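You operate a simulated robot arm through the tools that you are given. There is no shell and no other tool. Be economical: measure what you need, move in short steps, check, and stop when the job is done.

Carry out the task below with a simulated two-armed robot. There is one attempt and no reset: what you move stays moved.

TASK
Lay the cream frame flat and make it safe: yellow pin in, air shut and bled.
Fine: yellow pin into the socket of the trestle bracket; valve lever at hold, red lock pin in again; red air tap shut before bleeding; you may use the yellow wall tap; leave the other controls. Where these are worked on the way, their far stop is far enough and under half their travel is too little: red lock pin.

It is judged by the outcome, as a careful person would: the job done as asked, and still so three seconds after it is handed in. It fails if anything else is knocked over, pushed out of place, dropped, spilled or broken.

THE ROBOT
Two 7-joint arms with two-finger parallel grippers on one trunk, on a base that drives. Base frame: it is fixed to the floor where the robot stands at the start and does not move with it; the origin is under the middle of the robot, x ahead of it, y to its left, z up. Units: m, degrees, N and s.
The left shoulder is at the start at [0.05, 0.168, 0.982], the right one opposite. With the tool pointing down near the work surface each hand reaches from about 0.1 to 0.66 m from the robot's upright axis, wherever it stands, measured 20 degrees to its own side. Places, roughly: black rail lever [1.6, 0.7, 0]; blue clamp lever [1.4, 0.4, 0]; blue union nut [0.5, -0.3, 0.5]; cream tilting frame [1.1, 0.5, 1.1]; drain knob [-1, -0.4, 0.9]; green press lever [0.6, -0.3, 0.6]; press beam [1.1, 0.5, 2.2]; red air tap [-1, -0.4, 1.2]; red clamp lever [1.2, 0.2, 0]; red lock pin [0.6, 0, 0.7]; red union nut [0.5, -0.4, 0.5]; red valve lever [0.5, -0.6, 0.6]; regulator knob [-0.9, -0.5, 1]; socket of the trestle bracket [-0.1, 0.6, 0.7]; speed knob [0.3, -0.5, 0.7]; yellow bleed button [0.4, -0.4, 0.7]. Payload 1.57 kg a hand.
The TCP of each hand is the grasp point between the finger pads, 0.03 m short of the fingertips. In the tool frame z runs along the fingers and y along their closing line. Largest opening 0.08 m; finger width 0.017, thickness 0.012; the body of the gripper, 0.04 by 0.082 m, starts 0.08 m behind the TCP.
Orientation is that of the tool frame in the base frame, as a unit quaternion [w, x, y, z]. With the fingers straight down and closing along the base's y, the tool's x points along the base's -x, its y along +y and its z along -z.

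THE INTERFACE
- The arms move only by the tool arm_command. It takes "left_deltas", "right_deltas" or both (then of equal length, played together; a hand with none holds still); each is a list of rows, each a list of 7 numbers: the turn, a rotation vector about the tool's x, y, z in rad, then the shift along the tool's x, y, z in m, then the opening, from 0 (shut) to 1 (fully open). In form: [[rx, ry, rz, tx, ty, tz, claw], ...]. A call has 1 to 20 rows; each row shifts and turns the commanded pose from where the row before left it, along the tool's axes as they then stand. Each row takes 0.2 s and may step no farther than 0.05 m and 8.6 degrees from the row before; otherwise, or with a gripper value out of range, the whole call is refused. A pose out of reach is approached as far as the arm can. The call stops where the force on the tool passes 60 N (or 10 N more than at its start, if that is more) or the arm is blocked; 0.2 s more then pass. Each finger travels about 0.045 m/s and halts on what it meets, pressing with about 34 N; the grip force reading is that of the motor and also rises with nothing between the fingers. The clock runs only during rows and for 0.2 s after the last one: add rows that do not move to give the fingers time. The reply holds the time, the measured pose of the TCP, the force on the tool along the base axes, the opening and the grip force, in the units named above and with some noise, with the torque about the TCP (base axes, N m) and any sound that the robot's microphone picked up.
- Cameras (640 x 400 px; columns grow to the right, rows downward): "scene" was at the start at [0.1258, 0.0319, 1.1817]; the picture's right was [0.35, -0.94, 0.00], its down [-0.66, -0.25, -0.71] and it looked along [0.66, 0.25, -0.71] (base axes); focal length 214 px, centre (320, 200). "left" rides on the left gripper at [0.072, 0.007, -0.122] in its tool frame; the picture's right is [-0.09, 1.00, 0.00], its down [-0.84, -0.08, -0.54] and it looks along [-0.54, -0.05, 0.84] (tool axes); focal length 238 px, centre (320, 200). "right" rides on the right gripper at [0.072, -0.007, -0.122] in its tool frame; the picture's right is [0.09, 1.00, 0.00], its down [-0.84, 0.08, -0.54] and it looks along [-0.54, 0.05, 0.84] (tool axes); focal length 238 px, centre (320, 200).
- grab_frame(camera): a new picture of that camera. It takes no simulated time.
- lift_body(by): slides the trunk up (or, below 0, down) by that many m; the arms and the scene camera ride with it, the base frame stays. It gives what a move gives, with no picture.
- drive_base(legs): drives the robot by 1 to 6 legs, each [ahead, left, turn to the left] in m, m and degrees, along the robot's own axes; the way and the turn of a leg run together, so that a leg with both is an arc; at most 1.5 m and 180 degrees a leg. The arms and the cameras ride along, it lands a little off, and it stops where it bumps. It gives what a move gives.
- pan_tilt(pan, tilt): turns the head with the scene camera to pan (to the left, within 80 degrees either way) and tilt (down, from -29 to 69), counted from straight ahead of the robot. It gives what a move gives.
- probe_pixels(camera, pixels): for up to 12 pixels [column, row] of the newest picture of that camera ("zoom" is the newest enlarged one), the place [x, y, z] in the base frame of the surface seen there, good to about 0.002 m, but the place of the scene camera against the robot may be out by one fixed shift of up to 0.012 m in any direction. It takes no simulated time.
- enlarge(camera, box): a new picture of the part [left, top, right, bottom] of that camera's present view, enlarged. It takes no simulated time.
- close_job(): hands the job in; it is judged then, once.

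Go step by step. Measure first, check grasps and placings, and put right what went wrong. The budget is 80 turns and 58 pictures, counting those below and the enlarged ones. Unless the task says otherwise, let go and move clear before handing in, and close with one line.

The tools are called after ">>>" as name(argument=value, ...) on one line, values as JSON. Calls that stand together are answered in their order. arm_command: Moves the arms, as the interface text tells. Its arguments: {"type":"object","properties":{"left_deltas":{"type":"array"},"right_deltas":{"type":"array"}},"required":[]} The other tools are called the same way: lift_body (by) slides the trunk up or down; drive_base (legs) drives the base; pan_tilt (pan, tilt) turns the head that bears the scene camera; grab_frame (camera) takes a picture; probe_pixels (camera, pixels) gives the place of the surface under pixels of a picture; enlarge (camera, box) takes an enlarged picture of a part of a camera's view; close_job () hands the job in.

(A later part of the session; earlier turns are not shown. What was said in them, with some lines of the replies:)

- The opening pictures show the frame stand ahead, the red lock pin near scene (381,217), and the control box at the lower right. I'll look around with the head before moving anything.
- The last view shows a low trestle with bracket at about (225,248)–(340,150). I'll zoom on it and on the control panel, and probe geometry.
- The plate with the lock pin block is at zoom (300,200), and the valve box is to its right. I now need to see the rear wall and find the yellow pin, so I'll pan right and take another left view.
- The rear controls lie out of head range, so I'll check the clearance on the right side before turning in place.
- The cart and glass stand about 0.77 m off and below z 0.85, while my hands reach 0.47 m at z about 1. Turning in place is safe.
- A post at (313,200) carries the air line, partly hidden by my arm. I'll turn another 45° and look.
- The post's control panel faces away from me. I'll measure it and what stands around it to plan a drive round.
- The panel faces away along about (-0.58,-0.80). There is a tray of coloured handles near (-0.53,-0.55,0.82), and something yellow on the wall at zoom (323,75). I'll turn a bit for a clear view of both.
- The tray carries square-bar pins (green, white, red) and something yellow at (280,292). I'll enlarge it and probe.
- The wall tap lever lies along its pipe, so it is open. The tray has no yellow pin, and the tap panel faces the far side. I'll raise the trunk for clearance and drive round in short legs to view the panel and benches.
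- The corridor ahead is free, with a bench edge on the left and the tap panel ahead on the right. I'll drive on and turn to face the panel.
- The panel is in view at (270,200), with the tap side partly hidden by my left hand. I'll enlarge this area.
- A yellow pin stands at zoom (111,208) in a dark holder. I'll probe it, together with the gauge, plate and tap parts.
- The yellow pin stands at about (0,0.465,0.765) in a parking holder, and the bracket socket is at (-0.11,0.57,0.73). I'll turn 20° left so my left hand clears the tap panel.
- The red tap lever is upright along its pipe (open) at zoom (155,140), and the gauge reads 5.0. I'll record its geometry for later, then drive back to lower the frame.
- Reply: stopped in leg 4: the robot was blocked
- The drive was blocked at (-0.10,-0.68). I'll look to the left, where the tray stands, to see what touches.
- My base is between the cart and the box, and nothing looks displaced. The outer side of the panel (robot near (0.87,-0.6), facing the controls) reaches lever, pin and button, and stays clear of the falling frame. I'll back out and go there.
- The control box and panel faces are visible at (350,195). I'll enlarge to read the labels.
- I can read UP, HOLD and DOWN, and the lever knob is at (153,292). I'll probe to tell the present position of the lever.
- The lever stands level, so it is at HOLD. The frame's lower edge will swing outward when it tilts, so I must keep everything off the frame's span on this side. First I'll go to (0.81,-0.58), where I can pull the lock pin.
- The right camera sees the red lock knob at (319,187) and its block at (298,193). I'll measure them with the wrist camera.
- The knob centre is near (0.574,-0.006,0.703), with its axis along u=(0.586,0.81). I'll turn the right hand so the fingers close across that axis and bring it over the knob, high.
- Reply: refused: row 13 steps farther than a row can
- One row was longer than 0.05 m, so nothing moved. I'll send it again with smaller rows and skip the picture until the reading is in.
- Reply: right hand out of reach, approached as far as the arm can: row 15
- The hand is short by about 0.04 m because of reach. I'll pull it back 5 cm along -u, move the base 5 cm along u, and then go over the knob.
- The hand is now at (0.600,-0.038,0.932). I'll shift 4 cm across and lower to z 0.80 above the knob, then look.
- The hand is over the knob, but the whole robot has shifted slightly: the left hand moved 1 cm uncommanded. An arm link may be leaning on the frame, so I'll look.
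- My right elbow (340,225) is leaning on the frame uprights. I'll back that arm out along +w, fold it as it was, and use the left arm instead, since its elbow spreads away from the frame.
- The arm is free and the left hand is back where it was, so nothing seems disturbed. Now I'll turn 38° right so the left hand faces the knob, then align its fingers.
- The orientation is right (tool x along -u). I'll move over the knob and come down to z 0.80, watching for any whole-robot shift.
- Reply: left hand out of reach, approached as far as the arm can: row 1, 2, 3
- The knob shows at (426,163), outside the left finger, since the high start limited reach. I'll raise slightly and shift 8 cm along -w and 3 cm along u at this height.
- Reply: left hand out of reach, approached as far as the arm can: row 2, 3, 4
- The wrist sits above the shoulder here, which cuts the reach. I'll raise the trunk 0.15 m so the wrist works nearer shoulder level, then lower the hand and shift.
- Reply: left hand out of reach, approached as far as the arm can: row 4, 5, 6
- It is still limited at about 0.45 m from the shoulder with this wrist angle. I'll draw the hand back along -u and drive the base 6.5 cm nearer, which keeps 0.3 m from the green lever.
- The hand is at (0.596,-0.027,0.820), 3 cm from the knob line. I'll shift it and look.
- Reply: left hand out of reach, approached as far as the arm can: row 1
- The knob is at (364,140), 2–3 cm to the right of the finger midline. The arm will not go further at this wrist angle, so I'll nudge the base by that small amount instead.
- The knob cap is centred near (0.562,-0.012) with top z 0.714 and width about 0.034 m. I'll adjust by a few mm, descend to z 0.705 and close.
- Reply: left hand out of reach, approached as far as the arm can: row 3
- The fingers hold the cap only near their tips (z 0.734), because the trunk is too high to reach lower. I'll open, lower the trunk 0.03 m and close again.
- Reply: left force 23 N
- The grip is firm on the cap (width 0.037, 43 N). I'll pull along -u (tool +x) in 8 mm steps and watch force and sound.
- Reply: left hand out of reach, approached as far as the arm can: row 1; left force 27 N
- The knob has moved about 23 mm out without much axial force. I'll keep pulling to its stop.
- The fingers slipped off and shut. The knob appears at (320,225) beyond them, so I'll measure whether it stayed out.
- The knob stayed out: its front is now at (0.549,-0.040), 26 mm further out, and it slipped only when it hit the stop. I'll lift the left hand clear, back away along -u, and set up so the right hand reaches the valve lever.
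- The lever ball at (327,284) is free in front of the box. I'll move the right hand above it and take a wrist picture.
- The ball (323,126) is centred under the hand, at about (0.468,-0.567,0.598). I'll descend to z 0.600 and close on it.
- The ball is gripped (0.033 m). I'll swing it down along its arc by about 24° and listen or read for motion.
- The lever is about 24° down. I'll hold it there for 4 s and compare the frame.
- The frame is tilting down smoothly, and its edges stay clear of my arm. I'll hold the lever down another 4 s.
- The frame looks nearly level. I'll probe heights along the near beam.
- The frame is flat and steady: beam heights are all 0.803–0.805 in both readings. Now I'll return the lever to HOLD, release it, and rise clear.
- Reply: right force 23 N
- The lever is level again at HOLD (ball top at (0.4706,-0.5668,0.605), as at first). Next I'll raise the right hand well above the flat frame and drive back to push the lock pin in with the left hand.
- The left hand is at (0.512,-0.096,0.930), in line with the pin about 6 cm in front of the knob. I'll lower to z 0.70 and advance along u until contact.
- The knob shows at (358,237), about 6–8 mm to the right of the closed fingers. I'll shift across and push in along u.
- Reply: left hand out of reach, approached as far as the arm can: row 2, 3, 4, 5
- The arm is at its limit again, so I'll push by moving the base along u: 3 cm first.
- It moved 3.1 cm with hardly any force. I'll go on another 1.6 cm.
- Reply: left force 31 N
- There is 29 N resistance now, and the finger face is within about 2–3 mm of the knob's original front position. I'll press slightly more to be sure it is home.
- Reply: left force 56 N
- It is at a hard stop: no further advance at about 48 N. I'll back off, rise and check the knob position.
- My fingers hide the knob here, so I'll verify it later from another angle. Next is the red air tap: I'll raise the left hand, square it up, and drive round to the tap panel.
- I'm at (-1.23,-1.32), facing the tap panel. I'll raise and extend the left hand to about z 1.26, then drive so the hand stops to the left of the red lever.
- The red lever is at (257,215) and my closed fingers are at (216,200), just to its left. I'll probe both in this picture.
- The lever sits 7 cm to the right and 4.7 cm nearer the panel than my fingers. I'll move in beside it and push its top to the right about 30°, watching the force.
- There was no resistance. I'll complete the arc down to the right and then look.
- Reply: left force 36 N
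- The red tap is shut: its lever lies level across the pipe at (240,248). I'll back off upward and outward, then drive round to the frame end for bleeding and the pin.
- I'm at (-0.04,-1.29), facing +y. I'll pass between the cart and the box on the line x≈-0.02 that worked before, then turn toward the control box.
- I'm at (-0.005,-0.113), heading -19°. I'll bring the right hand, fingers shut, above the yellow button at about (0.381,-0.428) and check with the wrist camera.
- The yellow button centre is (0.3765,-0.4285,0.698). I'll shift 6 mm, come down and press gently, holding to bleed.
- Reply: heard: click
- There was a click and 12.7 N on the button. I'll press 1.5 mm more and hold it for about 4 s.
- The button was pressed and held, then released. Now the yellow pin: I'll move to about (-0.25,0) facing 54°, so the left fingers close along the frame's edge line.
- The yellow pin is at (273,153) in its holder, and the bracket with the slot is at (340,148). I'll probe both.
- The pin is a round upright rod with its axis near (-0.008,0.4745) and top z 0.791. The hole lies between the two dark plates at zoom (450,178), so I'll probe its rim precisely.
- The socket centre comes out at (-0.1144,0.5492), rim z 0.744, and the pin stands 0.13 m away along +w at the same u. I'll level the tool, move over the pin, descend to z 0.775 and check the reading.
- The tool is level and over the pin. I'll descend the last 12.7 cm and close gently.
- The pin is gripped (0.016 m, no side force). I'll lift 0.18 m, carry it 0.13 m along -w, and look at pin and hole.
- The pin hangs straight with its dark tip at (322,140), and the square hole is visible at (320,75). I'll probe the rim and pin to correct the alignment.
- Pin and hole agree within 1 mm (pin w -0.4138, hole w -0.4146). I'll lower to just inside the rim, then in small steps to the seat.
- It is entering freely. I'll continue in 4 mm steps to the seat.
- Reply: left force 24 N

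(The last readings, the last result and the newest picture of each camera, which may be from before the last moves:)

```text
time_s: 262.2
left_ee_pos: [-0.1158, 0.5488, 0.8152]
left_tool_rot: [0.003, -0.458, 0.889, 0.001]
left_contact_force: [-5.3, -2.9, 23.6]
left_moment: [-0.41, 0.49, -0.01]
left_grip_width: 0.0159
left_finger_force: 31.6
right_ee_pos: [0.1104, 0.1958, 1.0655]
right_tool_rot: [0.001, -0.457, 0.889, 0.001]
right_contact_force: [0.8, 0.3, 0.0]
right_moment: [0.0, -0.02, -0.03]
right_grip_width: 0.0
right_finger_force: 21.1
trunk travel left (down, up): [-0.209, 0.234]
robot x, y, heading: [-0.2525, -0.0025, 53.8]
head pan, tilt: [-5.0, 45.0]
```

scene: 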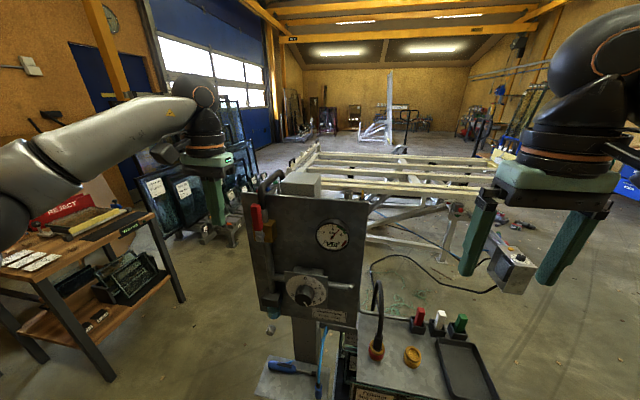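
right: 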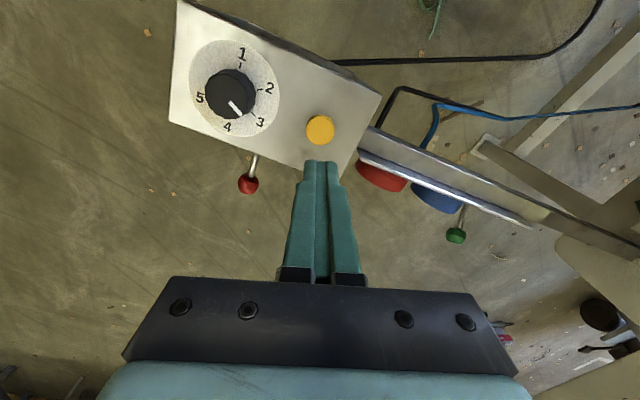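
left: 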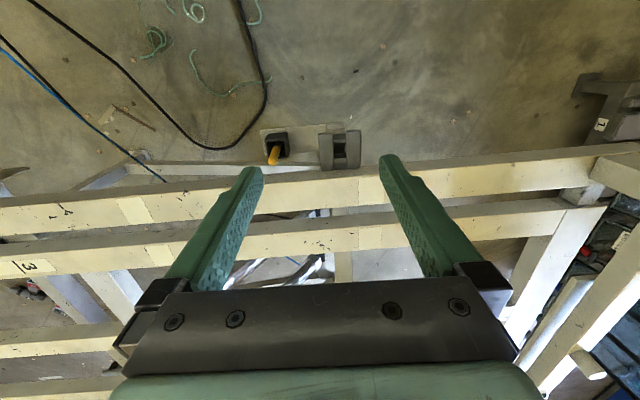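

It seated at z 0.815, as predicted, with 24 N. I'll relieve, open, and rise clear.

>>> arm_command(left_deltas=[[0, 0, 0, 0, 0, -0.004, 0], [0, 0, 0, 0, 0, 0, 0.4], [0, 0, 0, 0, 0, 0, 0.6], [0, 0, 0, 0, 0, 0, 0.6], [0, 0, 0, 0, 0, 0, 0.6], [0, 0, 0, 0, 0, -0.045, 0.6], [0, 0, 0, 0, 0, -0.045, 0.6], [0, 0, 0, 0, 0, -0.045, 0.6], [0, 0, 0, 0, 0, -0.045, 0.6], [0, 0, 0, 0, 0, -0.045, 0.6], [0, 0, 0, 0, 0, 0, 0.6]])

>>> drive_base(legs=[[-0.12, 0, 0], [0, 0, -75]])

>>> pan_tilt(pan=25, tilt=30)

>>> grab_frame(camera="scene")

```text
time_s: 264.6
left_ee_pos: [-0.1148, 0.5485, 1.0387]
left_tool_rot: [0.0, -0.457, 0.89, -0.001]
left_contact_force: [-0.6, 0.3, 0.2]
left_moment: [0.0, 0.0, -0.05]
left_grip_width: 0.0479
left_finger_force: 0.0
right_ee_pos: [0.1114, 0.1978, 1.0655]
right_tool_rot: [0.0, -0.457, 0.889, 0.0]
right_contact_force: [-0.1, -0.9, -0.1]
right_moment: [0.0, 0.0, -0.01]
right_grip_width: 0.0
right_finger_force: 21.7
trunk travel left (down, up): [-0.209, 0.234]
robot x, y, heading: [-0.2511, -0.002, 54.2]
head pan, tilt: [-5.0, 45.0]
```

```text
time_s: 269.1
left_ee_pos: [0.2462, -0.0873, 1.0384]
left_tool_rot: [-0.001, 0.179, 0.984, 0.001]
left_contact_force: [0.5, -0.2, 0.7]
left_moment: [-0.01, 0.03, -0.01]
left_grip_width: 0.048
left_finger_force: 0.0
right_ee_pos: [-0.0345, -0.3962, 1.0636]
right_tool_rot: [0.001, 0.179, 0.984, 0.0]
right_contact_force: [-0.9, 0.5, 0.9]
right_moment: [0.03, 0.01, 0.02]
right_grip_width: 0.0
right_finger_force: 21.2
trunk travel left (down, up): [-0.209, 0.234]
robot x, y, heading: [-0.3201, -0.0979, -20.9]
head pan, tilt: [-5.0, 45.0]
```

```text
time_s: 270.1
left_ee_pos: [0.247, -0.0876, 1.0368]
left_tool_rot: [0.0, 0.178, 0.984, 0.0]
left_contact_force: [0.1, -0.3, 0.2]
left_moment: [0.03, -0.01, 0.03]
left_grip_width: 0.0478
left_finger_force: 0.1
right_ee_pos: [-0.0354, -0.3964, 1.064]
right_tool_rot: [0.001, 0.18, 0.984, 0.0]
right_contact_force: [0.3, -0.1, -0.2]
right_moment: [-0.01, -0.02, 0.02]
right_grip_width: 0.0001
right_finger_force: 21.2
trunk travel left (down, up): [-0.209, 0.234]
robot x, y, heading: [-0.3231, -0.0937, -20.9]
head pan, tilt: [25.0, 30.0]
```

```text
1 pictures are left
```

scene: 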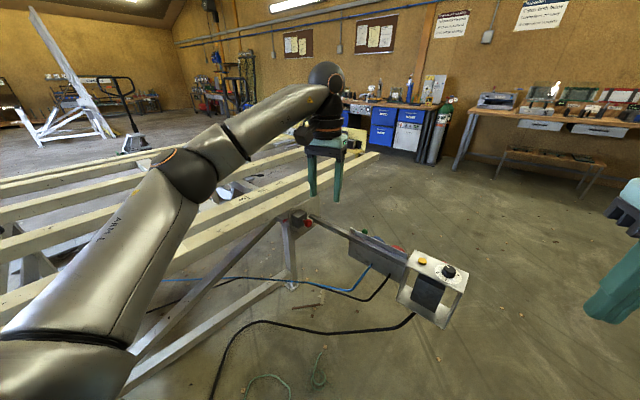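

The knob is close to its block at (308,223), and the frame looks level. I'll probe the knob, then drive to the outer side and use the last picture to read the line gauges.

>>> probe_pixels(camera="scene", pixels=[[308, 223], [309, 227], [307, 219], [298, 215], [296, 220], [360, 155], [200, 240], [60, 270]])

>>> drive_base(legs=[[0.285, 0.1, 0], [0, 0, -69], [1.2, 0, 0], [0, 0.97, 0], [0, 0, -126]])

>>> pan_tilt(pan=0, tilt=35)

```text
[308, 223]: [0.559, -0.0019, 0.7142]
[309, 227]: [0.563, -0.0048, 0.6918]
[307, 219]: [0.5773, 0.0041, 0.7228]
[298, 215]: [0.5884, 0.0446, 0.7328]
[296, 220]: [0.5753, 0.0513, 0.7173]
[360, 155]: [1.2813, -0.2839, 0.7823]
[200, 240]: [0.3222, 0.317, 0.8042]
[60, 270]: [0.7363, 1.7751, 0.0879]
```

```text
time_s: 294.5
left_ee_pos: [0.4129, -1.1689, 1.0373]
left_tool_rot: [0.0, 0.953, -0.304, 0.001]
left_contact_force: [-0.4, -0.5, 0.2]
left_moment: [-0.02, 0.01, -0.01]
left_grip_width: 0.0476
left_finger_force: 0.0
right_ee_pos: [0.764, -0.9437, 1.0642]
right_tool_rot: [0.0, 0.952, -0.307, 0.0]
right_contact_force: [0.0, 0.2, -0.3]
right_moment: [0.02, -0.03, 0.0]
right_grip_width: 0.0
right_finger_force: 21.6
trunk travel left (down, up): [-0.209, 0.234]
robot x, y, heading: [0.9684, -1.304, 144.0]
head pan, tilt: [25.0, 30.0]
```

```text
time_s: 295.4
left_ee_pos: [0.4121, -1.1686, 1.0377]
left_tool_rot: [0.0, 0.952, -0.306, 0.001]
left_contact_force: [-0.1, 0.6, 0.9]
left_moment: [0.01, 0.03, -0.01]
left_grip_width: 0.0481
left_finger_force: 0.2
right_ee_pos: [0.7655, -0.9431, 1.0636]
right_tool_rot: [-0.001, 0.952, -0.306, 0.0]
right_contact_force: [-0.8, -0.8, -0.4]
right_moment: [-0.02, 0.0, -0.02]
right_grip_width: 0.0002
right_finger_force: 20.8
trunk travel left (down, up): [-0.209, 0.234]
robot x, y, heading: [0.9636, -1.306, 143.8]
head pan, tilt: [0.0, 35.0]
5 turns are left
```

The knob reads (0.559,-0.002), back in its original seated place. My right hand may block the gauges here, so I'll turn 30° right and take the last zoom on them.

>>> drive_base(legs=[[0, 0, -30]])

>>> pan_tilt(pan=0, tilt=31)

>>> enlarge(camera="scene", box=[245, 150, 395, 250])

```text
time_s: 297.2
left_ee_pos: [0.5551, -0.9123, 1.0381]
left_tool_rot: [-0.001, 0.84, -0.542, 0.0]
left_contact_force: [-0.3, 0.5, 0.2]
left_moment: [-0.02, 0.0, 0.0]
left_grip_width: 0.0481
left_finger_force: 0.1
right_ee_pos: [0.9719, -0.893, 1.0631]
right_tool_rot: [-0.001, 0.84, -0.542, -0.001]
right_contact_force: [-0.9, -0.2, 0.7]
right_moment: [0.02, 0.0, -0.04]
right_grip_width: 0.0001
right_finger_force: 21.3
trunk travel left (down, up): [-0.209, 0.234]
robot x, y, heading: [0.9643, -1.3066, 114.2]
head pan, tilt: [0.0, 35.0]
```

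```text
time_s: 297.9
left_ee_pos: [0.5541, -0.9123, 1.0376]
left_tool_rot: [0.001, 0.841, -0.541, 0.0]
left_contact_force: [0.1, 1.1, 0.3]
left_moment: [-0.02, 0.05, 0.03]
left_grip_width: 0.048
left_finger_force: 0.0
right_ee_pos: [0.9719, -0.8938, 1.0647]
right_tool_rot: [-0.001, 0.84, -0.542, -0.001]
right_contact_force: [-0.2, -1.1, -0.2]
right_moment: [-0.01, -0.02, 0.02]
right_grip_width: 0.0002
right_finger_force: 21.9
trunk travel left (down, up): [-0.209, 0.234]
robot x, y, heading: [0.9625, -1.3038, 113.8]
head pan, tilt: [0.0, 31.0]
```

```text
4.00 times, centred on (320, 200) of scene
4 turns are left
```

zoom: 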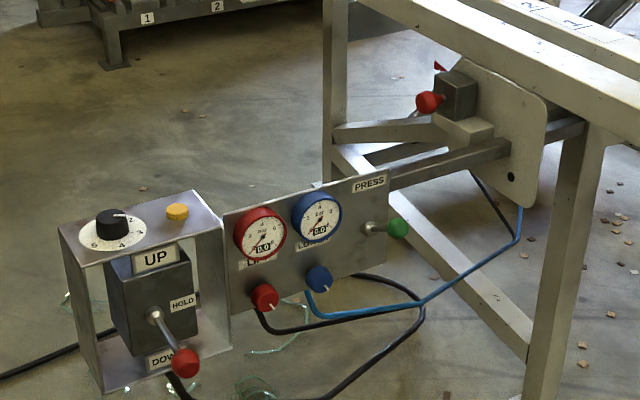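

Both line gauges read 0.0, the lever points straight out at HOLD, the lock knob sits against its block, and the frame lies flat. Both hands are clear, so I'm handing in.

>>> close_job()

```text
The job is handed in.
```

The job is handed in: the cream frame lies flat, the lock pin is back in, and the valve lever is at hold. The red air tap is shut, the air was bled after that (both line gauges read 0.0), and the yellow pin is in the trestle socket.
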